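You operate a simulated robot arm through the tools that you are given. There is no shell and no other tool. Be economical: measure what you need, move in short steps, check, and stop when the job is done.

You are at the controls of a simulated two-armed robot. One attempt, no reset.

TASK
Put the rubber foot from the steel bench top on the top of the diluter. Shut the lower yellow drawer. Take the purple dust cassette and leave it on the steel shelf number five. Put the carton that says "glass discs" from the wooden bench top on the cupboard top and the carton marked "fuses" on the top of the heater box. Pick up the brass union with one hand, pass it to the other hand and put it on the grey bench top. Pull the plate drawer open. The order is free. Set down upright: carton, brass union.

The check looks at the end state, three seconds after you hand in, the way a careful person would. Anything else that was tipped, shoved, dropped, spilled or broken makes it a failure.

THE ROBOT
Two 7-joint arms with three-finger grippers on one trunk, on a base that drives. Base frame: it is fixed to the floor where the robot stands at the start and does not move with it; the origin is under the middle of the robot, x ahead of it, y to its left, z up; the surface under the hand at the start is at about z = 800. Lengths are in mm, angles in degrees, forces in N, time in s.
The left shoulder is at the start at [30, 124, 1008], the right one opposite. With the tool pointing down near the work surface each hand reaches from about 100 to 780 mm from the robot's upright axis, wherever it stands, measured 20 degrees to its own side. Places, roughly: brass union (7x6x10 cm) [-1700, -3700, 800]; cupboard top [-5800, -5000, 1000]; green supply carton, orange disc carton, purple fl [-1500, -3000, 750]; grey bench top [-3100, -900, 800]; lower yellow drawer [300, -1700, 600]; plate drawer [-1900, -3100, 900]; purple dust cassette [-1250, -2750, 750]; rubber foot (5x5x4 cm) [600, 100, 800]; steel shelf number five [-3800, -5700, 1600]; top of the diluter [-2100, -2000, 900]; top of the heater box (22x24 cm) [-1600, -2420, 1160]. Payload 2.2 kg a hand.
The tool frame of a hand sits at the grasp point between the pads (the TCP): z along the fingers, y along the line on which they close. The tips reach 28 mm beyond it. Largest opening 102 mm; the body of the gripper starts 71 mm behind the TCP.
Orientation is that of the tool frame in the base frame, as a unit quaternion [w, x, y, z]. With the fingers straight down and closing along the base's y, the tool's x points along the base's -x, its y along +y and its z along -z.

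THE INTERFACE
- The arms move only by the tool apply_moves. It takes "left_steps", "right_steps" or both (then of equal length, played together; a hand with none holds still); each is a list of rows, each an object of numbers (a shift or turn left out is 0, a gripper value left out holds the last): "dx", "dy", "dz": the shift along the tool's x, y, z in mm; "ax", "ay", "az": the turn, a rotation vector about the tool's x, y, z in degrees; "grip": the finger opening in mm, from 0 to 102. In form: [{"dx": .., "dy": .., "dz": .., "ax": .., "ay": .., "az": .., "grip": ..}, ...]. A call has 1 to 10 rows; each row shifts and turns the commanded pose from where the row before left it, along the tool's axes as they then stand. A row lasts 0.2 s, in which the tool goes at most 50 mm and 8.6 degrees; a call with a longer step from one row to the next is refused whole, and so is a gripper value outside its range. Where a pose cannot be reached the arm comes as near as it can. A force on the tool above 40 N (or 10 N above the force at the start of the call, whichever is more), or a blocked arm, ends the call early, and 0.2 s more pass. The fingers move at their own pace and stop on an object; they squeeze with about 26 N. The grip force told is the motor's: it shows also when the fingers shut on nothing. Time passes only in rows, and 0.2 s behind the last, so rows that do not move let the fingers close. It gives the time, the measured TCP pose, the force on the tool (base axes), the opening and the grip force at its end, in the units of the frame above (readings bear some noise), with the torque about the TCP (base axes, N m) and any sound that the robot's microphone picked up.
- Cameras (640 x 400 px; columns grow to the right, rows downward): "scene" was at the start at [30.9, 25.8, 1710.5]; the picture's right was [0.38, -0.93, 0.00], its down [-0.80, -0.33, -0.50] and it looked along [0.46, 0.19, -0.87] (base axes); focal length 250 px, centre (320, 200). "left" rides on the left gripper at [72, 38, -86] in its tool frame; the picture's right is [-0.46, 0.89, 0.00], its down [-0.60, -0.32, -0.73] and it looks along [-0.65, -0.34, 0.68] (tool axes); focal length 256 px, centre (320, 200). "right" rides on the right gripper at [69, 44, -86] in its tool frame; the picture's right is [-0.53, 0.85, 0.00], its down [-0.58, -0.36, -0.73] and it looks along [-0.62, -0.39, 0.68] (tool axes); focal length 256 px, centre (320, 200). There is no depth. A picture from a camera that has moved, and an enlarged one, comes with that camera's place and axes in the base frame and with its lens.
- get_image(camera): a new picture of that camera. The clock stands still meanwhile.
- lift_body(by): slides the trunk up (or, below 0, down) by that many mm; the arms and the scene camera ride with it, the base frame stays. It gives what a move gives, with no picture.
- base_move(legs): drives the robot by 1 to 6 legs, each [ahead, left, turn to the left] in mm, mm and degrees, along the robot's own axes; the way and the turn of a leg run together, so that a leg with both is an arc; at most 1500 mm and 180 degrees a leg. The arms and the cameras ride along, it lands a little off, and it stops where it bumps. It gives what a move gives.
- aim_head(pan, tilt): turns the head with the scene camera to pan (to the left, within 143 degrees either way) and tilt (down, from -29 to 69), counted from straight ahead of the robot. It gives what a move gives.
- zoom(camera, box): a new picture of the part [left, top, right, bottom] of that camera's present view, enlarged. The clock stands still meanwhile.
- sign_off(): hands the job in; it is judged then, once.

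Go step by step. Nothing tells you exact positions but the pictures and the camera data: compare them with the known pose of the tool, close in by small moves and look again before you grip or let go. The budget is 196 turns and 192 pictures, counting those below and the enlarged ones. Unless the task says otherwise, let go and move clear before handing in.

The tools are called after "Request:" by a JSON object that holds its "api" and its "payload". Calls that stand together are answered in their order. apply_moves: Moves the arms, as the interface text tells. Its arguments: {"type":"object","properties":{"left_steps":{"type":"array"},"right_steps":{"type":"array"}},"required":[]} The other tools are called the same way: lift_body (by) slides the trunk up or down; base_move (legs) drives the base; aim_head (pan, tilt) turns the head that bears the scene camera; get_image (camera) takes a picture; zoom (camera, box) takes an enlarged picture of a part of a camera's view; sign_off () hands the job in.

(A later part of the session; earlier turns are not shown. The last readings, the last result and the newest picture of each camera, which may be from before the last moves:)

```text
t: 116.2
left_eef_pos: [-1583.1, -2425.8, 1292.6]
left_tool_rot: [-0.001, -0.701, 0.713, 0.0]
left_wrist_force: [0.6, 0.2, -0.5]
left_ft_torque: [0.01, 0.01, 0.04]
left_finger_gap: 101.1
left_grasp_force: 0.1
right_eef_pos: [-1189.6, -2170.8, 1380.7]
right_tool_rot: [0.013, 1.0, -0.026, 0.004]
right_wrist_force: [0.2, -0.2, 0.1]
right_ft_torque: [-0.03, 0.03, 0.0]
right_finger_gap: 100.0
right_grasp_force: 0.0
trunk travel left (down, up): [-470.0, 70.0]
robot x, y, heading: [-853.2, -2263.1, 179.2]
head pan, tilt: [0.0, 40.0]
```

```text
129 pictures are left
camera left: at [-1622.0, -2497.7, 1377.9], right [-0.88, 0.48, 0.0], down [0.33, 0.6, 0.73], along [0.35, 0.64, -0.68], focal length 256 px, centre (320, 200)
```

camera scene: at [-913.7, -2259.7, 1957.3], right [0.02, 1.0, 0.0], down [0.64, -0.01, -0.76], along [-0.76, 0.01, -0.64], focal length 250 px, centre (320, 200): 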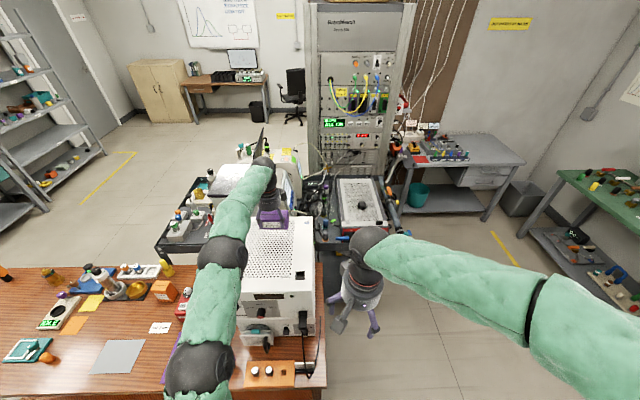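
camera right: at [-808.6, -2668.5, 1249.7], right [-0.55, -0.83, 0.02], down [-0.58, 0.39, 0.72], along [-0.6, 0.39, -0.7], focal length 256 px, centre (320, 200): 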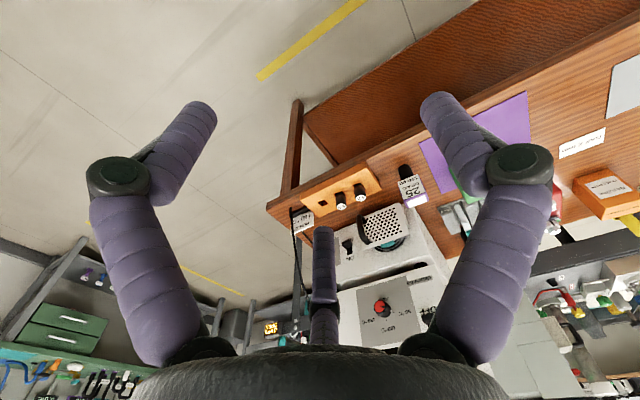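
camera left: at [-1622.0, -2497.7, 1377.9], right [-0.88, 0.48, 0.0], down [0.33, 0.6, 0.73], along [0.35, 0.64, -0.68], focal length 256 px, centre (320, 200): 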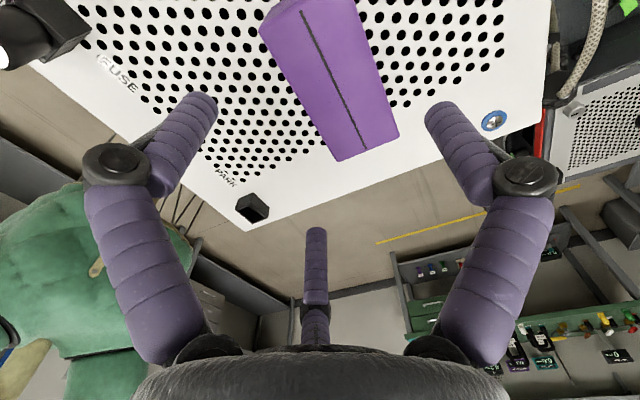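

Fuses done. Now inspect the cart for the plate drawer near [-1900, -3100, 900].

Request:
{"api": "apply_moves", "payload": {"left_steps": [{"dy": -45}, {"dy": -45}, {"dy": -45}, {"dy": -45}, {"dy": -45}, {"dy": -45}]}}

Request:
{"api": "aim_head", "payload": {"pan": 25, "tilt": 32}}

Request:
{"api": "get_image", "payload": {"camera": "scene"}}

Request:
{"api": "zoom", "payload": {"camera": "scene", "box": [260, 120, 440, 240]}}

```text
t: 117.6
left_eef_pos: [-1312.1, -2431.6, 1292.2]
left_tool_rot: [-0.002, -0.7, 0.714, 0.002]
left_wrist_force: [0.7, 0.3, 0.1]
left_ft_torque: [-0.02, 0.05, 0.0]
left_finger_gap: 101.2
left_grasp_force: 0.1
right_eef_pos: [-1188.1, -2171.4, 1381.0]
right_tool_rot: [0.012, 1.0, -0.026, 0.004]
right_wrist_force: [1.0, 1.1, -0.2]
right_ft_torque: [0.01, 0.03, 0.01]
right_finger_gap: 100.0
right_grasp_force: 0.0
trunk travel left (down, up): [-470.0, 70.0]
robot x, y, heading: [-853.0, -2263.2, 178.9]
head pan, tilt: [0.0, 40.0]
```

```text
t: 118.5
left_eef_pos: [-1313.4, -2432.1, 1290.5]
left_tool_rot: [-0.002, -0.701, 0.713, 0.001]
left_wrist_force: [-0.5, 0.8, 0.0]
left_ft_torque: [0.01, 0.0, -0.01]
left_finger_gap: 101.0
left_grasp_force: 0.0
right_eef_pos: [-1189.9, -2171.2, 1380.2]
right_tool_rot: [0.013, 1.0, -0.027, 0.005]
right_wrist_force: [-0.7, 0.4, 0.2]
right_ft_torque: [-0.02, 0.01, -0.02]
right_finger_gap: 100.0
right_grasp_force: 0.0
trunk travel left (down, up): [-470.0, 70.0]
robot x, y, heading: [-855.1, -2264.3, 178.8]
head pan, tilt: [25.0, 32.0]
```

```text
128 pictures are left
camera scene: at [-907.2, -2298.0, 1969.7], right [-0.41, 0.91, 0.0], down [0.48, 0.21, -0.85], along [-0.78, -0.34, -0.53], focal length 250 px, centre (320, 200)
```

scene: 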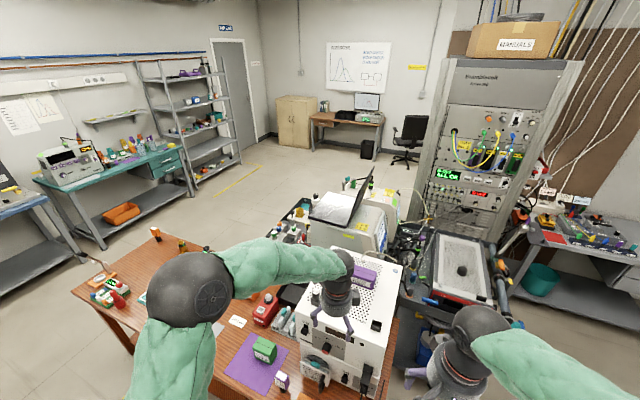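

```text
3.33 times, centred on (350, 180) of scene
camera zoom: at [-907.2, -2298.0, 1969.7], right [-0.41, 0.91, 0.0], down [0.48, 0.21, -0.85], along [-0.78, -0.34, -0.53], focal length 833 px, centre (220, 267)
```

zoom: 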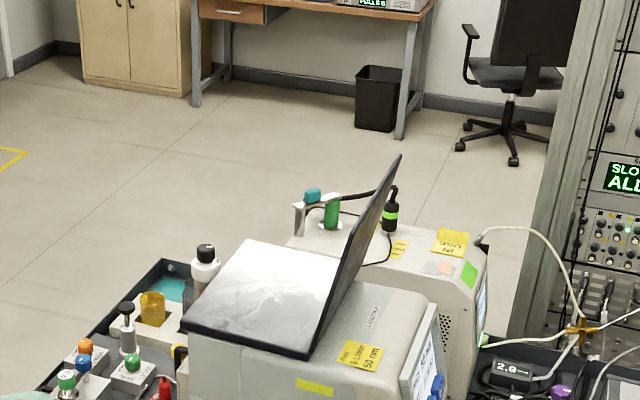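

I can't see the plate drawer from here; it will be checked from the far side. Next: strafe to reach both the cassette (right hand) and disc carton (left hand).

Request:
{"api": "base_move", "payload": {"legs": [[0, 530, 1]]}}

Request:
{"api": "lift_body", "payload": {"by": -220}}

Request:
{"api": "aim_head", "payload": {"pan": 0, "tilt": 50}}

Request:
{"api": "get_image", "payload": {"camera": "scene"}}

Request:
{"api": "zoom", "payload": {"camera": "scene", "box": [240, 120, 440, 270]}}

```text
t: 121.5
left_eef_pos: [-1312.5, -2970.6, 1291.2]
left_tool_rot: [0.002, 0.711, -0.703, 0.0]
left_wrist_force: [0.2, -0.3, 0.2]
left_ft_torque: [-0.03, -0.01, -0.04]
left_finger_gap: 101.1
left_grasp_force: 0.1
right_eef_pos: [-1195.3, -2706.6, 1381.1]
right_tool_rot: [0.012, 1.0, -0.012, 0.005]
right_wrist_force: [-0.1, 0.1, -0.5]
right_ft_torque: [0.0, 0.02, 0.03]
right_finger_gap: 99.8
right_grasp_force: 0.1
trunk travel left (down, up): [-470.0, 70.0]
robot x, y, heading: [-857.7, -2786.6, -179.4]
head pan, tilt: [25.0, 32.0]
```

```text
t: 123.9
left_eef_pos: [-1311.9, -2968.6, 1071.1]
left_tool_rot: [0.002, 0.711, -0.704, 0.0]
left_wrist_force: [1.3, -0.6, -0.4]
left_ft_torque: [-0.01, 0.04, 0.0]
left_finger_gap: 100.9
left_grasp_force: 0.1
right_eef_pos: [-1195.2, -2706.2, 1161.5]
right_tool_rot: [0.012, 1.0, -0.013, 0.005]
right_wrist_force: [0.4, -0.2, 0.6]
right_ft_torque: [0.07, 0.0, -0.02]
right_finger_gap: 99.9
right_grasp_force: 0.2
trunk travel left (down, up): [-250.0, 290.0]
robot x, y, heading: [-859.3, -2785.8, -179.4]
head pan, tilt: [25.0, 32.0]
```

```text
t: 124.8
left_eef_pos: [-1311.4, -2970.7, 1070.2]
left_tool_rot: [0.001, 0.711, -0.703, 0.0]
left_wrist_force: [0.4, -0.4, -0.2]
left_ft_torque: [0.02, 0.01, 0.03]
left_finger_gap: 101.0
left_grasp_force: 0.1
right_eef_pos: [-1195.4, -2705.6, 1160.7]
right_tool_rot: [0.012, 1.0, -0.012, 0.004]
right_wrist_force: [-0.5, -0.9, 0.4]
right_ft_torque: [0.02, 0.03, 0.0]
right_finger_gap: 99.9
right_grasp_force: 0.1
trunk travel left (down, up): [-250.0, 290.0]
robot x, y, heading: [-855.2, -2791.3, -179.6]
head pan, tilt: [0.0, 50.0]
```

```text
126 pictures are left
camera scene: at [-904.9, -2787.9, 1723.4], right [-0.01, 1.0, 0.0], down [0.77, 0.01, -0.64], along [-0.64, -0.01, -0.77], focal length 250 px, centre (320, 200)
```

scene: 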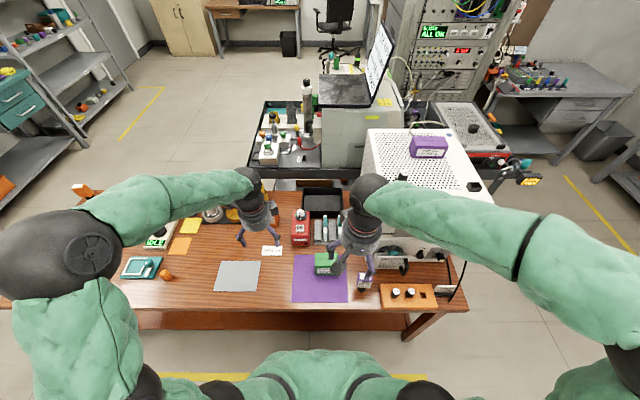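

```text
2.67 times, centred on (340, 195) of scene
camera zoom: at [-904.9, -2787.9, 1723.4], right [-0.01, 1.0, 0.0], down [0.77, 0.01, -0.64], along [-0.64, -0.01, -0.77], focal length 666 px, centre (267, 213)
```

zoom: 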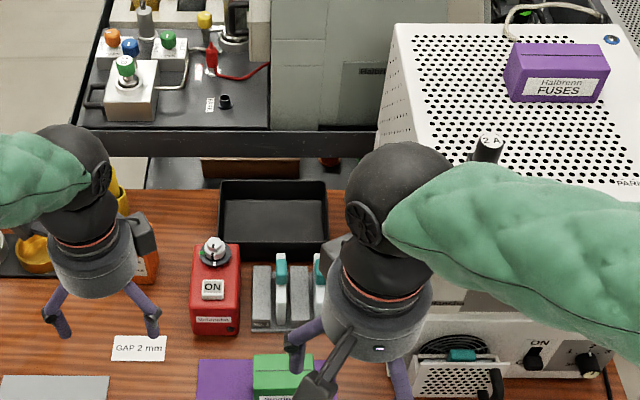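

Look with both hand cameras.

Request:
{"api": "zoom", "payload": {"camera": "right", "box": [160, 20, 480, 220]}}

Request:
{"api": "get_image", "payload": {"camera": "left"}}

Request:
{"api": "zoom", "payload": {"camera": "scene", "box": [300, 230, 460, 330]}}

```text
2.00 times, centred on (320, 120) of right
camera zoom: at [-1129.7, -2748.3, 1249.6], right [-0.56, -0.83, 0.02], down [-0.57, 0.4, 0.72], along [-0.6, 0.39, -0.7], focal length 512 px, centre (320, 360)
```

zoom: 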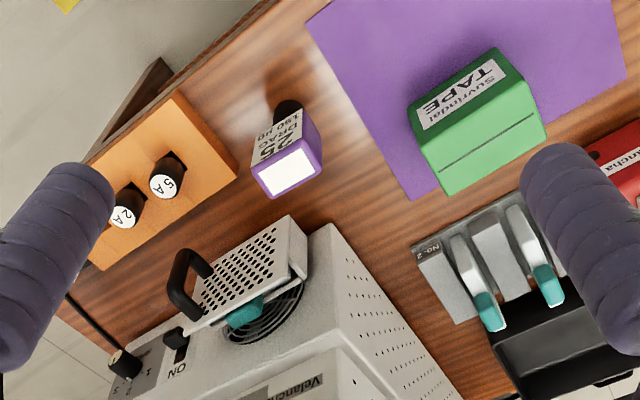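

```text
123 pictures are left
camera left: at [-1348.6, -3042.6, 1155.6], right [-0.89, 0.46, 0.0], down [0.31, 0.61, 0.73], along [0.33, 0.65, -0.68], focal length 256 px, centre (320, 200)
```

left: 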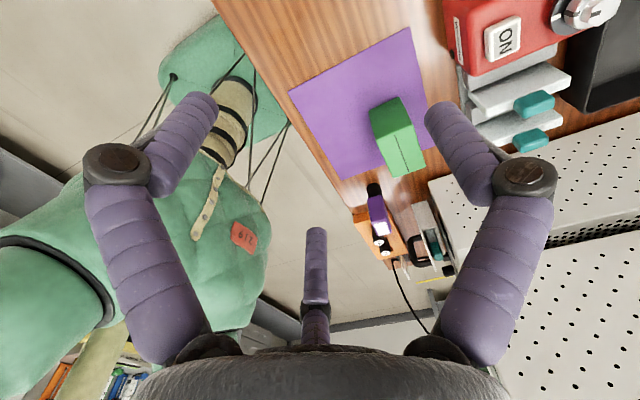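

```text
4.00 times, centred on (380, 280) of scene
camera zoom: at [-904.9, -2787.9, 1723.4], right [-0.01, 1.0, 0.0], down [0.77, 0.01, -0.64], along [-0.64, -0.01, -0.77], focal length 999 px, centre (80, -120)
```

zoom: 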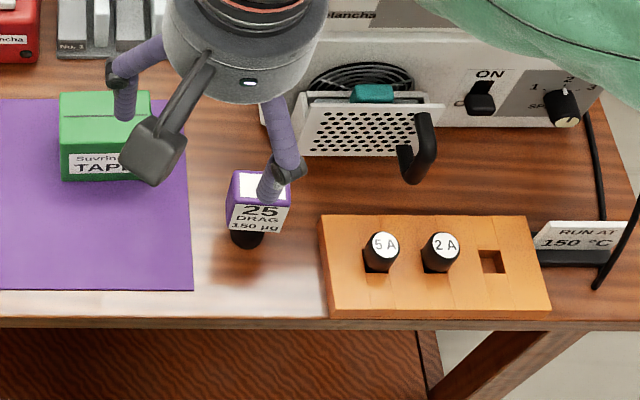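

The cassette is a purple block on a black stub, top at ≈[-1271, -2630, 855]. I'll turn the right hand 90° to close along x and move above it.

Request:
{"api": "apply_moves", "payload": {"right_steps": [{"az": 8.5, "grip": 90}, {"az": 8.5}, {"az": 8.5}, {"az": 8.5}, {"az": 8.5}, {"az": 8.5}, {"az": 8.5}, {"az": 8.5}, {"az": 8.5}, {"az": 8.5}]}}

Request:
{"api": "apply_moves", "payload": {"right_steps": [{"az": 5.5}, {"dz": 40}, {"dz": 40}]}}

Request:
{"api": "get_image", "payload": {"camera": "right"}}

```text
t: 127.0
left_eef_pos: [-1312.3, -2971.0, 1070.8]
left_tool_rot: [0.001, 0.711, -0.703, 0.0]
left_wrist_force: [0.7, -0.6, 0.6]
left_ft_torque: [-0.02, 0.03, -0.03]
left_finger_gap: 101.0
left_grasp_force: 0.2
right_eef_pos: [-1194.4, -2706.2, 1161.3]
right_tool_rot: [0.006, 0.728, -0.686, 0.012]
right_wrist_force: [0.4, -0.5, -0.4]
right_ft_torque: [-0.03, 0.02, 0.0]
right_finger_gap: 90.1
right_grasp_force: 0.1
trunk travel left (down, up): [-250.0, 290.0]
robot x, y, heading: [-857.7, -2787.1, -179.5]
head pan, tilt: [0.0, 50.0]
```

```text
t: 127.8
left_eef_pos: [-1312.8, -2970.6, 1070.5]
left_tool_rot: [0.002, 0.711, -0.704, 0.001]
left_wrist_force: [-0.6, 1.0, 0.4]
left_ft_torque: [0.01, 0.01, -0.01]
left_finger_gap: 101.2
left_grasp_force: 0.0
right_eef_pos: [-1193.4, -2708.1, 1079.4]
right_tool_rot: [-0.006, -0.694, 0.72, -0.013]
right_wrist_force: [1.0, -0.1, -0.5]
right_ft_torque: [-0.01, 0.01, 0.0]
right_finger_gap: 90.2
right_grasp_force: 0.1
trunk travel left (down, up): [-250.0, 290.0]
robot x, y, heading: [-860.2, -2792.4, -179.3]
head pan, tilt: [0.0, 50.0]
```

```text
121 pictures are left
camera right: at [-1242.4, -2772.3, 1167.9], right [-0.83, 0.56, -0.02], down [0.38, 0.58, 0.72], along [0.42, 0.59, -0.69], focal length 256 px, centre (320, 200)
```

right: 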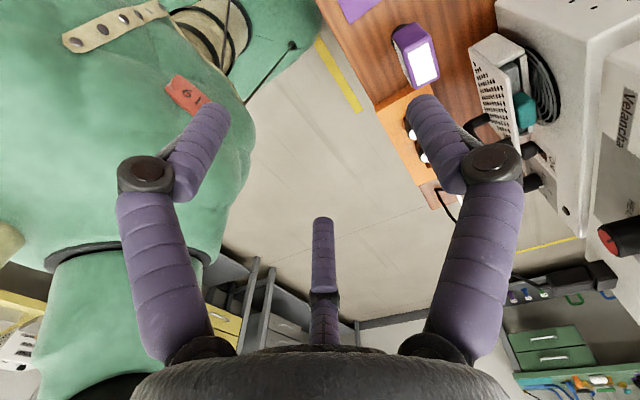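

Request:
{"api": "apply_moves", "payload": {"right_steps": [{"dy": 36, "dx": -30, "az": -2}, {"dy": 36, "dx": -30}, {"dx": -18, "dz": 40}, {"dz": 40}]}}

Request:
{"api": "get_image", "payload": {"camera": "right"}}

Request:
{"api": "zoom", "payload": {"camera": "scene", "box": [300, 210, 460, 330]}}

```text
t: 128.8
left_eef_pos: [-1311.3, -2970.5, 1069.9]
left_tool_rot: [0.002, 0.711, -0.703, 0.0]
left_wrist_force: [-0.5, -0.7, -0.5]
left_ft_torque: [0.05, -0.01, 0.05]
left_finger_gap: 101.4
left_grasp_force: 0.0
right_eef_pos: [-1265.0, -2633.2, 998.5]
right_tool_rot: [0.006, 0.707, -0.707, 0.012]
right_wrist_force: [-0.3, -0.1, -1.0]
right_ft_torque: [0.03, -0.03, -0.03]
right_finger_gap: 90.0
right_grasp_force: 0.1
trunk travel left (down, up): [-250.0, 290.0]
robot x, y, heading: [-859.3, -2789.4, -179.5]
head pan, tilt: [0.0, 50.0]
```

```text
120 pictures are left
camera right: at [-1310.7, -2698.8, 1086.9], right [-0.85, 0.53, -0.02], down [0.36, 0.59, 0.72], along [0.4, 0.6, -0.69], focal length 256 px, centre (320, 200)
```

right: 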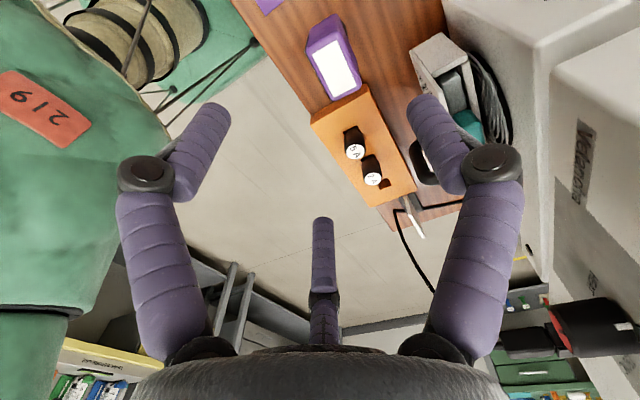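

```text
3.33 times, centred on (380, 270) of scene
camera zoom: at [-906.0, -2788.2, 1723.3], right [-0.01, 1.0, 0.0], down [0.77, 0.01, -0.64], along [-0.64, -0.01, -0.77], focal length 833 px, centre (120, -33)
```

zoom: 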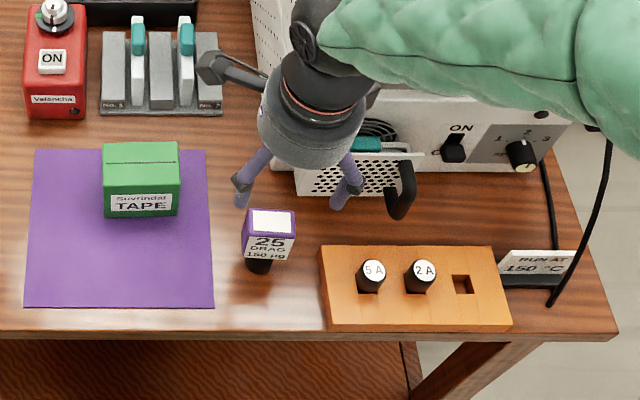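

Aligned. Descend most of the way and check.

Request:
{"api": "apply_moves", "payload": {"right_steps": [{"dz": 40, "dx": -3}, {"dz": 40}, {"dz": 40}]}}

Request:
{"api": "get_image", "payload": {"camera": "right"}}

```text
t: 129.6
left_eef_pos: [-1311.1, -2969.7, 1070.8]
left_tool_rot: [0.001, 0.711, -0.703, 0.0]
left_wrist_force: [0.2, -0.6, 0.2]
left_ft_torque: [-0.01, -0.04, 0.01]
left_finger_gap: 100.7
left_grasp_force: 0.2
right_eef_pos: [-1262.5, -2632.7, 877.1]
right_tool_rot: [0.006, 0.707, -0.707, 0.012]
right_wrist_force: [0.3, 0.0, 0.2]
right_ft_torque: [0.0, -0.02, -0.01]
right_finger_gap: 89.9
right_grasp_force: 0.1
trunk travel left (down, up): [-250.0, 290.0]
robot x, y, heading: [-855.6, -2786.9, -179.5]
head pan, tilt: [0.0, 50.0]
```

```text
118 pictures are left
camera right: at [-1308.7, -2698.1, 966.8], right [-0.85, 0.53, -0.02], down [0.36, 0.59, 0.72], along [0.4, 0.6, -0.69], focal length 256 px, centre (320, 200)
```

right: 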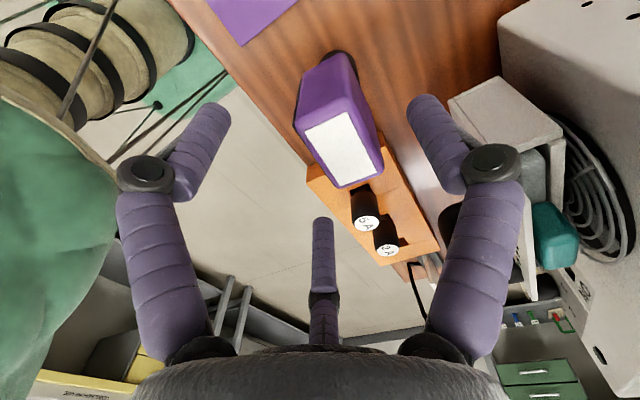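

Request:
{"api": "apply_moves", "payload": {"right_steps": [{"dy": 7, "dx": -3, "dz": 20}, {"dz": 18}, {"dz": 14}]}}

Request:
{"api": "get_image", "payload": {"camera": "right"}}

```text
t: 130.4
left_eef_pos: [-1311.2, -2969.9, 1069.9]
left_tool_rot: [0.002, 0.711, -0.703, -0.001]
left_wrist_force: [0.3, 0.2, -0.5]
left_ft_torque: [-0.01, 0.0, 0.02]
left_finger_gap: 101.2
left_grasp_force: 0.0
right_eef_pos: [-1269.0, -2630.3, 826.4]
right_tool_rot: [0.005, 0.707, -0.707, 0.012]
right_wrist_force: [0.4, 0.2, 0.1]
right_ft_torque: [-0.03, -0.04, -0.01]
right_finger_gap: 89.9
right_grasp_force: 0.0
trunk travel left (down, up): [-250.0, 290.0]
robot x, y, heading: [-857.9, -2786.1, -179.9]
head pan, tilt: [0.0, 50.0]
```

```text
117 pictures are left
camera right: at [-1315.6, -2695.8, 914.7], right [-0.85, 0.53, -0.02], down [0.36, 0.59, 0.72], along [0.4, 0.6, -0.69], focal length 256 px, centre (320, 200)
```

right: 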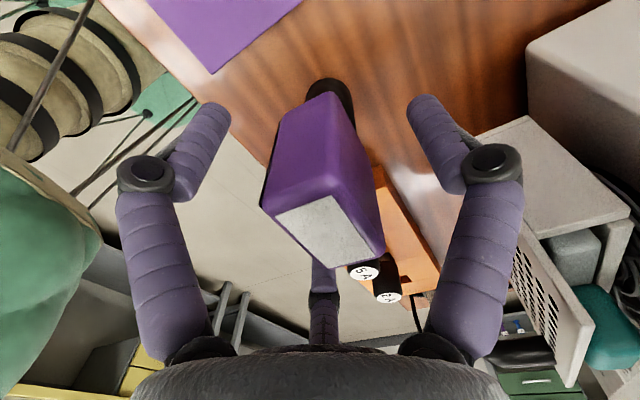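

Between the fingers; close.

Request:
{"api": "apply_moves", "payload": {"right_steps": [{"grip": 70}, {"grip": 50}, {"grip": 36}, {"grip": 30}, {}, {}]}}

Request:
{"api": "get_image", "payload": {"camera": "right"}}

```text
t: 131.8
left_eef_pos: [-1312.1, -2970.2, 1071.1]
left_tool_rot: [0.002, 0.711, -0.703, 0.0]
left_wrist_force: [0.4, -0.2, -0.2]
left_ft_torque: [0.03, 0.05, 0.01]
left_finger_gap: 100.9
left_grasp_force: 0.1
right_eef_pos: [-1270.3, -2630.2, 827.4]
right_tool_rot: [0.005, 0.707, -0.707, 0.012]
right_wrist_force: [-0.5, -1.5, 0.3]
right_ft_torque: [-0.03, 0.07, -0.03]
right_finger_gap: 39.1
right_grasp_force: 25.9
trunk travel left (down, up): [-250.0, 290.0]
robot x, y, heading: [-855.7, -2789.0, -179.6]
head pan, tilt: [0.0, 50.0]
```

```text
116 pictures are left
camera right: at [-1315.1, -2696.1, 915.1], right [-0.85, 0.53, -0.02], down [0.36, 0.59, 0.72], along [0.4, 0.6, -0.69], focal length 256 px, centre (320, 200)
```

right: 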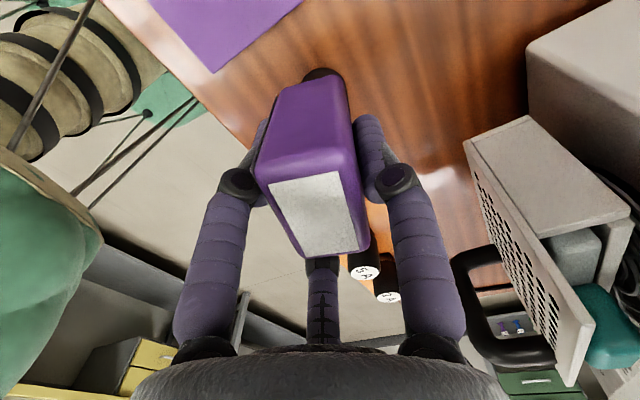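

Gripped. Lift it.

Request:
{"api": "apply_moves", "payload": {"right_steps": [{"dz": -20}, {"dz": -40}, {"dz": -45}, {"dz": -45}, {"dz": -45}, {"dz": -45}, {"dy": -30}, {"dy": -30}]}}

Request:
{"api": "get_image", "payload": {"camera": "scene"}}

Request:
{"api": "get_image", "payload": {"camera": "right"}}

```text
t: 133.6
left_eef_pos: [-1311.6, -2970.3, 1070.7]
left_tool_rot: [0.002, 0.711, -0.703, -0.001]
left_wrist_force: [-0.1, 0.5, 0.6]
left_ft_torque: [-0.04, 0.03, -0.01]
left_finger_gap: 101.0
left_grasp_force: 0.1
right_eef_pos: [-1212.5, -2621.8, 1067.5]
right_tool_rot: [0.005, 0.708, -0.707, 0.011]
right_wrist_force: [0.8, 0.5, -0.2]
right_ft_torque: [0.01, 0.02, -0.02]
right_finger_gap: 38.9
right_grasp_force: 26.2
trunk travel left (down, up): [-250.0, 290.0]
robot x, y, heading: [-854.7, -2786.0, -179.7]
head pan, tilt: [0.0, 50.0]
```

```text
115 pictures are left
camera scene: at [-903.8, -2787.7, 1723.3], right [-0.01, 1.0, 0.0], down [0.77, 0.01, -0.64], along [-0.64, -0.01, -0.77], focal length 250 px, centre (320, 200)
```

scene: 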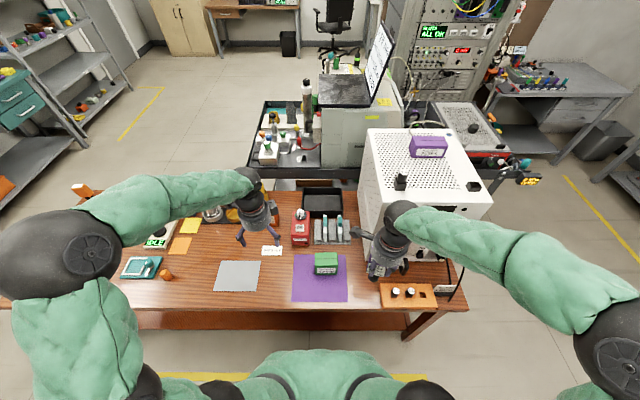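

```text
114 pictures are left
camera right: at [-1258.1, -2688.3, 1156.4], right [-0.85, 0.53, -0.02], down [0.36, 0.59, 0.72], along [0.4, 0.6, -0.69], focal length 256 px, centre (320, 200)
```

right: 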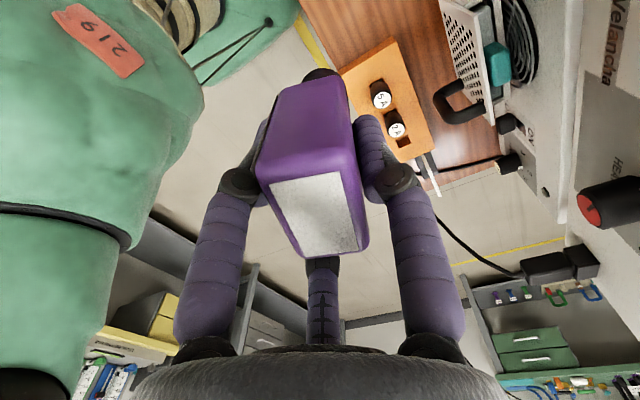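

Cassette held. Now bring the left hand over the orange carton to look.

Request:
{"api": "apply_moves", "payload": {"left_steps": [{"dy": 45, "dx": 10}, {"dy": 45, "dx": 10}, {"dy": 45, "dx": 10}, {"dy": 45, "dx": 10}, {"dy": 45, "dx": 10}]}}

Request:
{"api": "get_image", "payload": {"camera": "left"}}

Request:
{"api": "zoom", "payload": {"camera": "scene", "box": [180, 160, 340, 270]}}

```text
t: 134.8
left_eef_pos: [-1536.9, -3021.7, 1067.8]
left_tool_rot: [0.001, 0.711, -0.704, 0.001]
left_wrist_force: [-0.1, -0.3, -0.4]
left_ft_torque: [0.02, -0.02, 0.02]
left_finger_gap: 100.8
left_grasp_force: 0.1
right_eef_pos: [-1215.3, -2622.5, 1067.3]
right_tool_rot: [0.005, 0.708, -0.707, 0.012]
right_wrist_force: [-0.6, -0.4, -1.4]
right_ft_torque: [0.0, -0.04, -0.01]
right_finger_gap: 38.4
right_grasp_force: 26.2
trunk travel left (down, up): [-250.0, 290.0]
robot x, y, heading: [-855.1, -2788.5, -179.8]
head pan, tilt: [0.0, 50.0]
```

```text
113 pictures are left
camera left: at [-1573.9, -3094.5, 1152.6], right [-0.89, 0.46, 0.0], down [0.31, 0.61, 0.73], along [0.33, 0.65, -0.68], focal length 256 px, centre (320, 200)
```

left: 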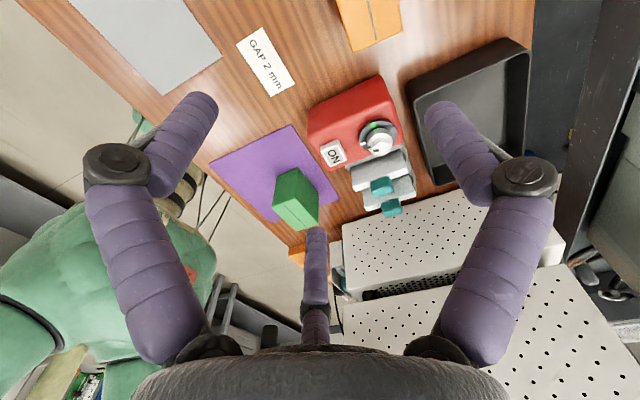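

```text
3.64 times, centred on (260, 215) of scene
camera zoom: at [-907.3, -2787.9, 1723.2], right [-0.01, 1.0, 0.0], down [0.77, 0.01, -0.64], along [-0.64, -0.01, -0.77], focal length 908 px, centre (538, 146)
```

zoom: 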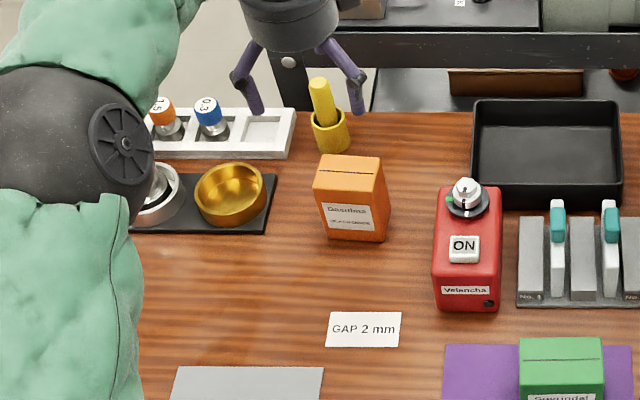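

Read the label and measure it.

Request:
{"api": "zoom", "payload": {"camera": "scene", "box": [250, 195, 300, 230]}}

Request:
{"api": "zoom", "payload": {"camera": "left", "box": [300, 0, 440, 90]}}

```text
11.43 times, centred on (275, 212) of scene
camera zoom: at [-907.3, -2787.9, 1723.2], right [-0.01, 1.0, 0.0], down [0.77, 0.01, -0.64], along [-0.64, -0.01, -0.77], focal length 2855 px, centre (834, 57)
```

zoom: 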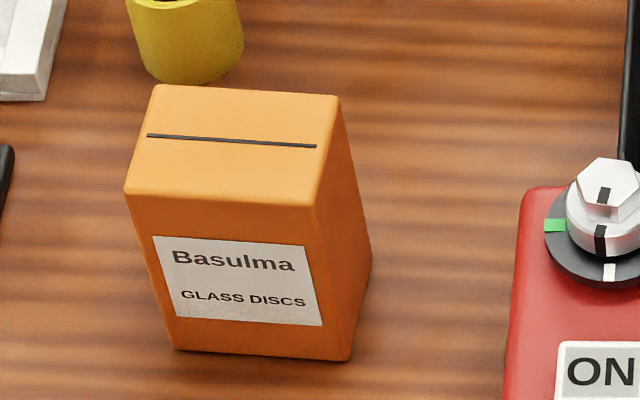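

```text
4.44 times, centred on (370, 45) of left
camera zoom: at [-1573.9, -3094.5, 1152.6], right [-0.89, 0.46, 0.0], down [0.31, 0.61, 0.73], along [0.33, 0.65, -0.68], focal length 1138 px, centre (98, 889)
```

zoom: 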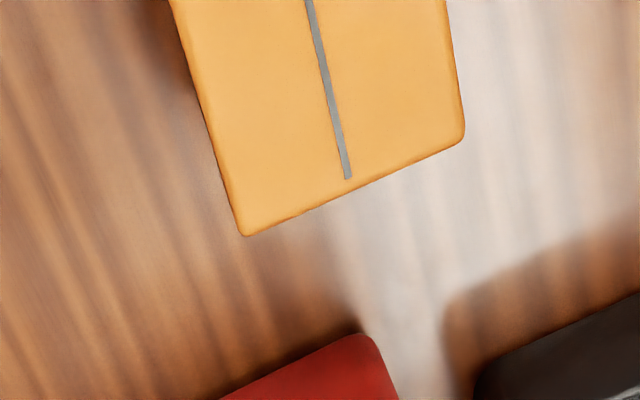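

Confirmed "GLASS DISCS": carton 71 × 52 × 108 mm, centre [-1589, -3032], top 848, yaw ≈3°. Move above and lower partly.

Request:
{"api": "apply_moves", "payload": {"left_steps": [{"az": 3.8, "dy": 22, "dx": 5}, {"dy": 21, "dx": 6}, {"dz": 40}, {"dz": 40}, {"dz": 40}, {"dz": 30}]}}

Request:
{"api": "get_image", "payload": {"camera": "left"}}

Request:
{"api": "get_image", "payload": {"camera": "scene"}}

```text
t: 136.2
left_eef_pos: [-1580.1, -3032.0, 922.4]
left_tool_rot: [-0.002, -0.687, 0.727, 0.001]
left_wrist_force: [-1.8, -0.2, -0.3]
left_ft_torque: [0.01, -0.02, 0.04]
left_finger_gap: 101.1
left_grasp_force: 0.1
right_eef_pos: [-1213.1, -2622.0, 1066.8]
right_tool_rot: [0.004, 0.708, -0.707, 0.012]
right_wrist_force: [-0.2, -0.8, -1.3]
right_ft_torque: [-0.01, -0.02, 0.0]
right_finger_gap: 38.5
right_grasp_force: 25.9
trunk travel left (down, up): [-250.0, 290.0]
robot x, y, heading: [-855.6, -2787.7, -179.4]
head pan, tilt: [0.0, 50.0]
```

```text
109 pictures are left
camera left: at [-1621.1, -3101.9, 1006.6], right [-0.86, 0.51, 0.0], down [0.35, 0.59, 0.73], along [0.37, 0.63, -0.68], focal length 256 px, centre (320, 200)
```

left: 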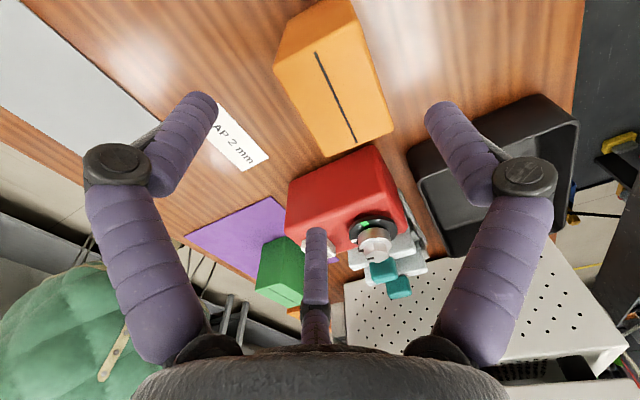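

```text
108 pictures are left
camera scene: at [-905.6, -2787.7, 1723.3], right [-0.01, 1.0, 0.0], down [0.77, 0.01, -0.64], along [-0.64, -0.01, -0.77], focal length 250 px, centre (320, 200)
```

scene: 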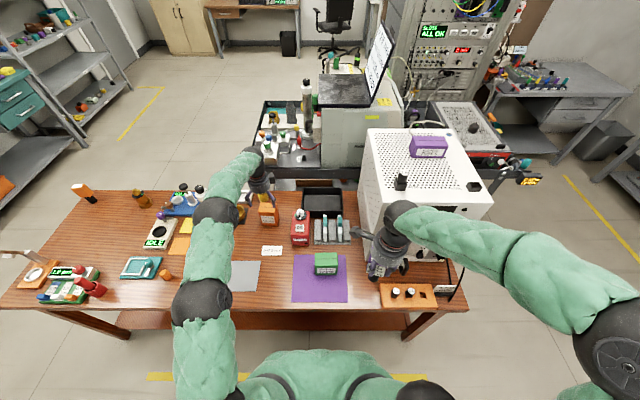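

Aligned. Descend to TCP z ≈ 805.

Request:
{"api": "apply_moves", "payload": {"left_steps": [{"dz": 40}, {"dz": 30}, {"dz": 25}, {"dz": 20}]}}

Request:
{"api": "get_image", "payload": {"camera": "left"}}

```text
t: 137.2
left_eef_pos: [-1579.3, -3032.3, 807.0]
left_tool_rot: [-0.002, -0.687, 0.726, 0.0]
left_wrist_force: [-0.1, -1.1, 1.0]
left_ft_torque: [0.02, 0.01, 0.01]
left_finger_gap: 101.0
left_grasp_force: 0.0
right_eef_pos: [-1212.9, -2623.3, 1067.9]
right_tool_rot: [0.005, 0.707, -0.707, 0.011]
right_wrist_force: [-0.6, -0.7, -1.0]
right_ft_torque: [0.06, -0.02, -0.01]
right_finger_gap: 38.6
right_grasp_force: 25.8
trunk travel left (down, up): [-250.0, 290.0]
robot x, y, heading: [-859.5, -2785.1, -179.3]
head pan, tilt: [0.0, 50.0]
```

```text
107 pictures are left
camera left: at [-1620.8, -3103.1, 891.8], right [-0.86, 0.51, 0.0], down [0.35, 0.59, 0.73], along [0.37, 0.63, -0.68], focal length 256 px, centre (320, 200)
```

left: 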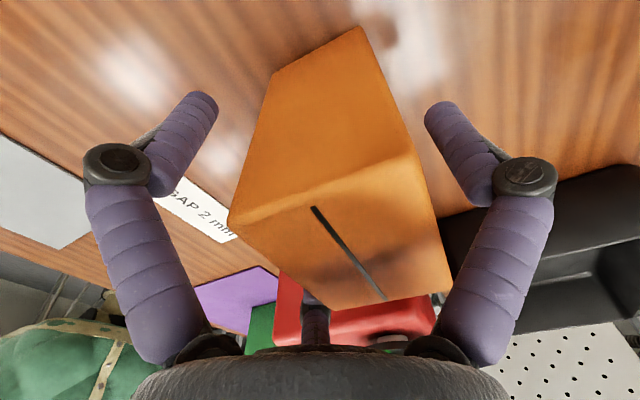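

Between the fingers; close and lift.

Request:
{"api": "apply_moves", "payload": {"left_steps": [{"grip": 85}, {"grip": 70}, {"grip": 50}, {}, {}]}}

Request:
{"api": "apply_moves", "payload": {"left_steps": [{"dz": -15}, {"dz": -30}, {"dz": -45}, {"dz": -45}, {"dz": -45}, {"dz": -45}]}}

Request:
{"api": "get_image", "payload": {"camera": "left"}}

```text
t: 138.4
left_eef_pos: [-1579.5, -3033.1, 807.8]
left_tool_rot: [-0.003, -0.687, 0.726, 0.001]
left_wrist_force: [-1.4, 0.3, 6.3]
left_ft_torque: [0.06, 0.16, -0.09]
left_finger_gap: 69.4
left_grasp_force: 26.7
right_eef_pos: [-1213.1, -2622.6, 1067.5]
right_tool_rot: [0.005, 0.708, -0.706, 0.011]
right_wrist_force: [0.4, 0.1, -1.5]
right_ft_torque: [0.0, -0.01, -0.03]
right_finger_gap: 38.5
right_grasp_force: 26.3
trunk travel left (down, up): [-250.0, 290.0]
robot x, y, heading: [-858.9, -2788.0, -179.4]
head pan, tilt: [0.0, 50.0]
```

```text
t: 139.8
left_eef_pos: [-1579.3, -3034.2, 1032.5]
left_tool_rot: [-0.001, -0.687, 0.727, 0.001]
left_wrist_force: [0.0, 0.7, -1.1]
left_ft_torque: [-0.02, 0.05, -0.03]
left_finger_gap: 68.8
left_grasp_force: 26.4
right_eef_pos: [-1211.9, -2622.0, 1069.3]
right_tool_rot: [0.005, 0.708, -0.706, 0.011]
right_wrist_force: [-0.1, -0.3, -0.9]
right_ft_torque: [0.02, 0.01, 0.01]
right_finger_gap: 38.5
right_grasp_force: 25.8
trunk travel left (down, up): [-250.0, 290.0]
robot x, y, heading: [-855.0, -2790.0, -179.6]
head pan, tilt: [0.0, 50.0]
```

```text
106 pictures are left
camera left: at [-1620.8, -3104.4, 1118.3], right [-0.86, 0.51, 0.0], down [0.35, 0.59, 0.73], along [0.37, 0.63, -0.68], focal length 256 px, centre (320, 200)
```

left: 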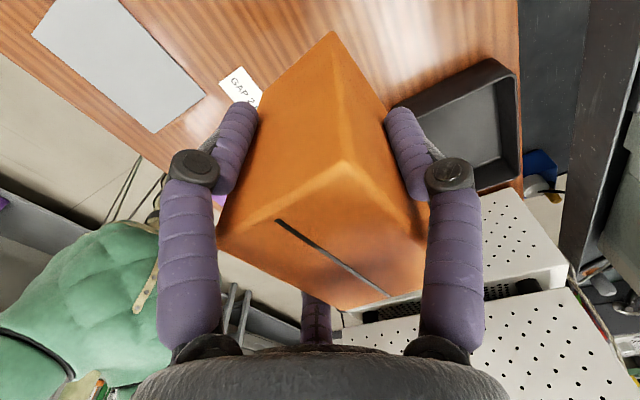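

Held upright. Retract the left arm, back off and drive to the bench's -y end.

Request:
{"api": "apply_moves", "payload": {"left_steps": [{"dy": -40, "dz": -20}, {"dy": -40, "dz": -20}, {"dy": -45}, {"dy": -45}, {"dy": -45}, {"dy": -45}, {"dy": -20}]}}

Request:
{"api": "base_move", "payload": {"legs": [[-200, 0, 0], [0, 1500, 0], [0, 250, 0]]}}

Request:
{"api": "aim_head", "payload": {"pan": 10, "tilt": 18}}

Request:
{"api": "get_image", "payload": {"camera": "scene"}}

```text
t: 141.4
left_eef_pos: [-1300.5, -3049.3, 1071.5]
left_tool_rot: [-0.001, -0.687, 0.727, 0.001]
left_wrist_force: [0.2, 0.1, -2.1]
left_ft_torque: [-0.02, -0.02, -0.02]
left_finger_gap: 68.6
left_grasp_force: 26.1
right_eef_pos: [-1212.8, -2622.7, 1067.5]
right_tool_rot: [0.005, 0.708, -0.706, 0.012]
right_wrist_force: [-0.6, 0.1, -0.6]
right_ft_torque: [0.05, 0.0, 0.0]
right_finger_gap: 38.2
right_grasp_force: 26.1
trunk travel left (down, up): [-250.0, 290.0]
robot x, y, heading: [-857.5, -2790.2, -179.6]
head pan, tilt: [0.0, 50.0]
```

```text
t: 151.4
left_eef_pos: [-1091.6, -4785.3, 1071.7]
left_tool_rot: [-0.001, -0.685, 0.729, 0.002]
left_wrist_force: [-0.5, -0.6, -1.4]
left_ft_torque: [0.02, -0.01, 0.03]
left_finger_gap: 67.3
left_grasp_force: 26.3
right_eef_pos: [-1001.0, -4359.8, 1066.8]
right_tool_rot: [-0.004, -0.706, 0.708, -0.012]
right_wrist_force: [0.8, 0.1, -0.2]
right_ft_torque: [0.06, -0.01, 0.02]
right_finger_gap: 37.9
right_grasp_force: 26.0
trunk travel left (down, up): [-250.0, 290.0]
robot x, y, heading: [-647.8, -4525.2, -179.9]
head pan, tilt: [0.0, 50.0]
```

```text
t: 152.3
left_eef_pos: [-1089.1, -4783.0, 1071.5]
left_tool_rot: [-0.002, -0.686, 0.728, 0.001]
left_wrist_force: [-0.4, -0.3, -2.2]
left_ft_torque: [-0.01, 0.01, 0.01]
left_finger_gap: 67.3
left_grasp_force: 25.6
right_eef_pos: [-1001.3, -4357.7, 1067.6]
right_tool_rot: [-0.006, -0.705, 0.709, -0.012]
right_wrist_force: [-0.6, 0.6, -0.8]
right_ft_torque: [0.03, -0.02, 0.02]
right_finger_gap: 37.8
right_grasp_force: 25.2
trunk travel left (down, up): [-250.0, 290.0]
robot x, y, heading: [-645.1, -4520.6, -179.8]
head pan, tilt: [10.0, 18.0]
```

```text
105 pictures are left
camera scene: at [-708.3, -4541.7, 1772.1], right [-0.18, 0.98, 0.0], down [0.31, 0.05, -0.95], along [-0.94, -0.17, -0.31], focal length 250 px, centre (320, 200)
```

scene: 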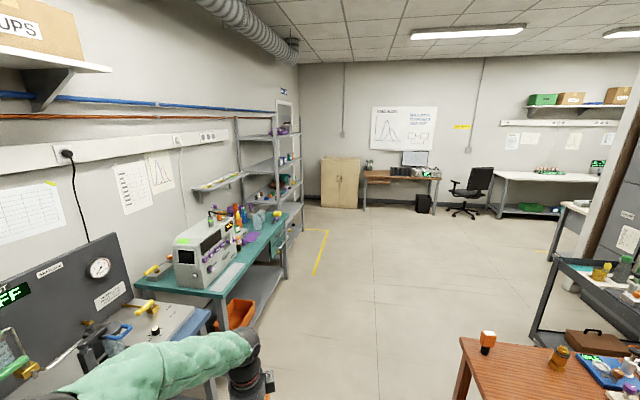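

Path along y≈-4600 is clear. Drive to about x=-3650 and turn to face the shelf.

Request:
{"api": "base_move", "payload": {"legs": [[0, 70, 0], [1500, 0, 0], [1500, 0, 0], [0, 0, 90]]}}

Request:
{"api": "aim_head", "payload": {"pan": 0, "tilt": 10}}

Request:
{"api": "get_image", "payload": {"camera": "scene"}}

```text
t: 171.2
left_eef_pos: [-3374.7, -5038.0, 1072.4]
left_tool_rot: [0.002, 1.0, -0.028, 0.0]
left_wrist_force: [0.3, 0.1, -1.1]
left_ft_torque: [-0.01, 0.01, -0.02]
left_finger_gap: 65.8
left_grasp_force: 26.0
right_eef_pos: [-3801.3, -4950.5, 1066.9]
right_tool_rot: [-0.003, 1.0, 0.001, 0.011]
right_wrist_force: [0.5, -0.4, -1.6]
right_ft_torque: [0.0, 0.01, -0.03]
right_finger_gap: 37.8
right_grasp_force: 26.2
trunk travel left (down, up): [-250.0, 290.0]
robot x, y, heading: [-3635.1, -4593.1, -89.4]
head pan, tilt: [10.0, 18.0]
```

```text
t: 171.9
left_eef_pos: [-3374.5, -5037.1, 1072.1]
left_tool_rot: [0.001, 1.0, -0.027, 0.001]
left_wrist_force: [0.3, 0.2, -1.0]
left_ft_torque: [0.01, 0.03, 0.0]
left_finger_gap: 65.6
left_grasp_force: 25.8
right_eef_pos: [-3801.4, -4950.4, 1068.0]
right_tool_rot: [-0.004, 1.0, 0.0, 0.012]
right_wrist_force: [-0.2, -0.3, -1.3]
right_ft_torque: [-0.03, 0.02, 0.0]
right_finger_gap: 37.9
right_grasp_force: 26.2
trunk travel left (down, up): [-250.0, 290.0]
robot x, y, heading: [-3637.4, -4593.8, -89.4]
head pan, tilt: [0.0, 10.0]
```

```text
104 pictures are left
camera scene: at [-3635.9, -4656.6, 1785.1], right [-1.0, -0.01, 0.0], down [0.0, 0.17, -0.98], along [0.01, -0.98, -0.17], focal length 250 px, centre (320, 200)
```

scene: 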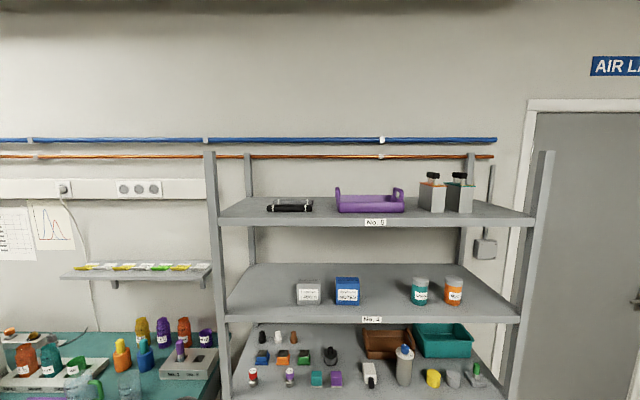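

The top shelf is labelled No. 5 (z≈1600, front edge y≈-5348). I'll zoom to confirm and check the carton in the left hand.

Request:
{"api": "zoom", "payload": {"camera": "scene", "box": [200, 150, 560, 330]}}

Request:
{"api": "get_image", "payload": {"camera": "left"}}

Request:
{"api": "lift_body", "payload": {"by": 285}}

```text
1.78 times, centred on (380, 240) of scene
camera zoom: at [-3635.9, -4656.6, 1785.1], right [-1.0, -0.01, 0.0], down [0.0, 0.17, -0.98], along [0.01, -0.98, -0.17], focal length 444 px, centre (213, 129)
```

zoom: 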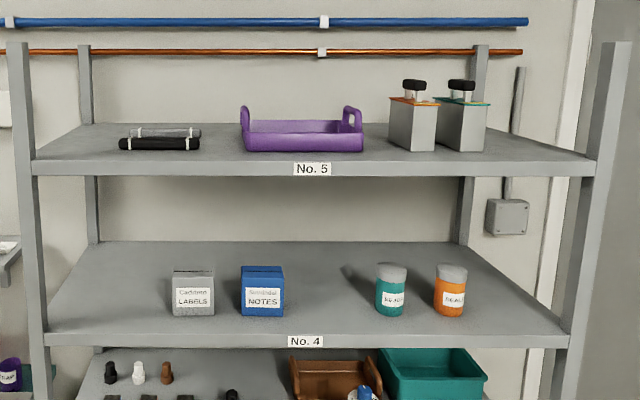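

```text
102 pictures are left
camera left: at [-3305.2, -5079.4, 1156.6], right [-0.51, -0.86, 0.0], down [-0.59, 0.35, 0.73], along [-0.63, 0.37, -0.68], focal length 256 px, centre (320, 200)
```

left: 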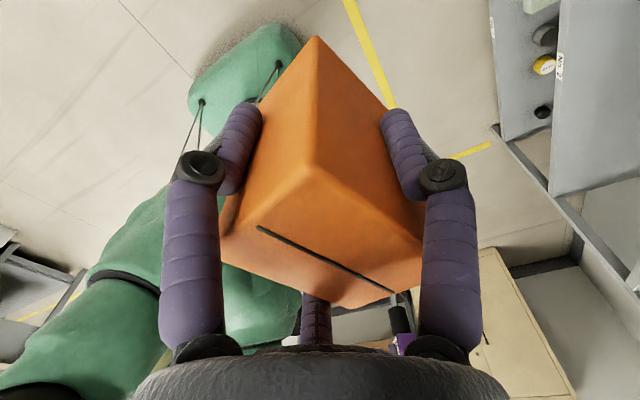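

```text
t: 174.8
left_eef_pos: [-3375.9, -5037.8, 1356.0]
left_tool_rot: [0.002, 1.0, -0.028, 0.0]
left_wrist_force: [0.4, -0.5, -0.6]
left_ft_torque: [0.0, 0.02, -0.02]
left_finger_gap: 65.2
left_grasp_force: 26.1
right_eef_pos: [-3800.7, -4951.0, 1351.9]
right_tool_rot: [-0.004, 1.0, 0.002, 0.012]
right_wrist_force: [-0.7, -0.7, -1.3]
right_ft_torque: [0.0, 0.0, 0.0]
right_finger_gap: 37.7
right_grasp_force: 25.6
trunk travel left (down, up): [-535.0, 5.0]
robot x, y, heading: [-3636.0, -4593.8, -89.6]
head pan, tilt: [0.0, 10.0]
```

The carton has yawed a bit in the jaws but is still upright. Now raise the right hand.

Request:
{"api": "apply_moves", "payload": {"right_steps": [{"dz": -45}, {"dz": -45}, {"dz": -45}, {"dz": -45}, {"dz": -45}, {"dz": -45}]}}

Request:
{"api": "apply_moves", "payload": {"right_steps": [{"dz": -45}, {"dz": -45}, {"dz": -45}]}}

Request:
{"api": "get_image", "payload": {"camera": "scene"}}

```text
t: 176.2
left_eef_pos: [-3374.8, -5038.2, 1356.2]
left_tool_rot: [0.002, 1.0, -0.028, 0.001]
left_wrist_force: [-0.5, -1.0, -1.2]
left_ft_torque: [-0.01, -0.02, 0.0]
left_finger_gap: 65.3
left_grasp_force: 26.6
right_eef_pos: [-3807.5, -4954.8, 1622.8]
right_tool_rot: [-0.005, 1.0, 0.001, 0.012]
right_wrist_force: [0.0, -0.5, -1.5]
right_ft_torque: [0.01, 0.02, 0.02]
right_finger_gap: 37.4
right_grasp_force: 26.1
trunk travel left (down, up): [-535.0, 5.0]
robot x, y, heading: [-3638.0, -4597.0, -89.4]
head pan, tilt: [0.0, 10.0]
```

```text
t: 177.0
left_eef_pos: [-3374.3, -5038.6, 1356.5]
left_tool_rot: [0.002, 1.0, -0.028, 0.001]
left_wrist_force: [0.5, -0.5, -1.3]
left_ft_torque: [0.02, -0.01, -0.02]
left_finger_gap: 65.4
left_grasp_force: 25.7
right_eef_pos: [-3811.9, -4956.7, 1757.1]
right_tool_rot: [-0.005, 1.0, 0.001, 0.011]
right_wrist_force: [1.0, -0.6, -0.8]
right_ft_torque: [-0.07, -0.01, -0.02]
right_finger_gap: 37.5
right_grasp_force: 26.0
trunk travel left (down, up): [-535.0, 5.0]
robot x, y, heading: [-3635.3, -4593.9, -89.7]
head pan, tilt: [0.0, 10.0]
```

```text
101 pictures are left
camera scene: at [-3635.5, -4657.1, 2070.1], right [-1.0, -0.01, 0.0], down [0.0, 0.17, -0.98], along [0.01, -0.98, -0.17], focal length 250 px, centre (320, 200)
```

scene: 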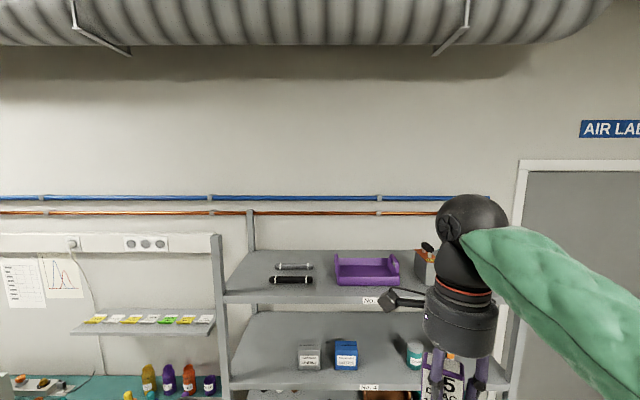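

It reaches. Test forward extension.

Request:
{"api": "apply_moves", "payload": {"right_steps": [{"dy": 40}, {"dy": 40}, {"dy": 40}, {"dy": 30}]}}

```text
t: 178.0
left_eef_pos: [-3375.9, -5040.2, 1354.8]
left_tool_rot: [0.001, 1.0, -0.028, 0.001]
left_wrist_force: [0.6, 0.1, -1.6]
left_ft_torque: [0.04, 0.02, -0.05]
left_finger_gap: 65.2
left_grasp_force: 26.8
right_eef_pos: [-3807.8, -5089.5, 1733.2]
right_tool_rot: [-0.006, 1.0, 0.001, 0.012]
right_wrist_force: [1.1, -0.5, -0.4]
right_ft_torque: [0.08, 0.03, 0.03]
right_finger_gap: 37.6
right_grasp_force: 25.8
right hand out of reach, approached as far as the arm can: row 2, 3, 4
trunk travel left (down, up): [-535.0, 5.0]
robot x, y, heading: [-3633.3, -4594.7, -89.7]
head pan, tilt: [0.0, 10.0]
```

Reach is ~495 mm ahead at that height. Tuck the left hand, set the right hand, and drive ahead toward the free front strip between the rod and the purple tray.

Request:
{"api": "apply_moves", "payload": {"left_steps": [{"dy": -40}, {"dy": -40}, {"dy": -30}], "right_steps": [{"dy": -10, "dz": -8}, {"dy": -10, "dz": -8}, {}]}}

Request:
{"api": "base_move", "payload": {"legs": [[0, 165, 0], [200, 0, 0]]}}

Request:
{"api": "get_image", "payload": {"camera": "scene"}}

Request:
{"api": "get_image", "payload": {"camera": "right"}}

```text
t: 178.8
left_eef_pos: [-3371.3, -4925.9, 1357.2]
left_tool_rot: [0.003, 1.0, -0.027, 0.0]
left_wrist_force: [-0.1, 0.4, -1.4]
left_ft_torque: [0.0, 0.01, -0.02]
left_finger_gap: 65.4
left_grasp_force: 26.0
right_eef_pos: [-3806.8, -5061.1, 1743.0]
right_tool_rot: [-0.004, 1.0, 0.001, 0.012]
right_wrist_force: [-0.4, 0.7, -1.1]
right_ft_torque: [0.0, 0.0, 0.01]
right_finger_gap: 37.9
right_grasp_force: 25.8
right hand out of reach, approached as far as the arm can: row 1
trunk travel left (down, up): [-535.0, 5.0]
robot x, y, heading: [-3636.8, -4594.7, -89.7]
head pan, tilt: [0.0, 10.0]
```

```text
t: 181.5
left_eef_pos: [-3202.9, -5121.1, 1356.1]
left_tool_rot: [0.001, 1.0, -0.029, 0.001]
left_wrist_force: [-0.9, 0.1, -1.9]
left_ft_torque: [0.0, 0.0, 0.03]
left_finger_gap: 65.1
left_grasp_force: 26.1
right_eef_pos: [-3641.0, -5255.4, 1744.6]
right_tool_rot: [-0.004, 1.0, -0.001, 0.012]
right_wrist_force: [-0.1, -0.4, -1.2]
right_ft_torque: [0.0, 0.0, -0.01]
right_finger_gap: 37.9
right_grasp_force: 25.6
trunk travel left (down, up): [-535.0, 5.0]
robot x, y, heading: [-3468.2, -4789.8, -89.6]
head pan, tilt: [0.0, 10.0]
```

```text
100 pictures are left
camera scene: at [-3469.3, -4850.4, 2070.3], right [-1.0, -0.01, 0.0], down [0.0, 0.17, -0.98], along [0.01, -0.98, -0.17], focal length 250 px, centre (320, 200)
```

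scene: 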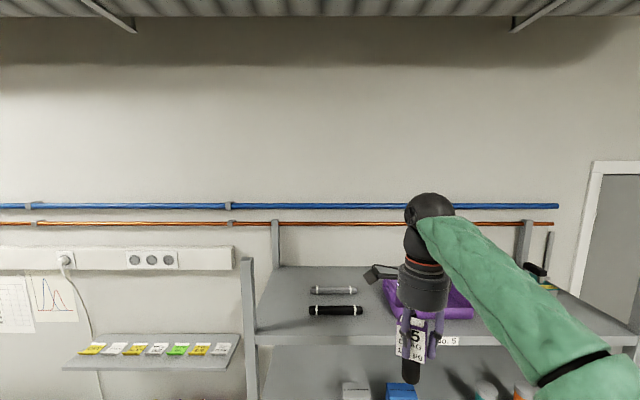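

```text
99 pictures are left
camera right: at [-3576.5, -5299.3, 1832.9], right [-0.53, -0.84, -0.02], down [-0.59, 0.36, 0.72], along [-0.6, 0.4, -0.69], focal length 256 px, centre (320, 200)
```

right: 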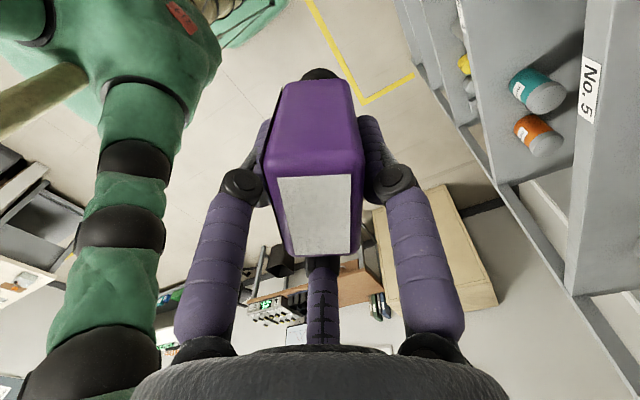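

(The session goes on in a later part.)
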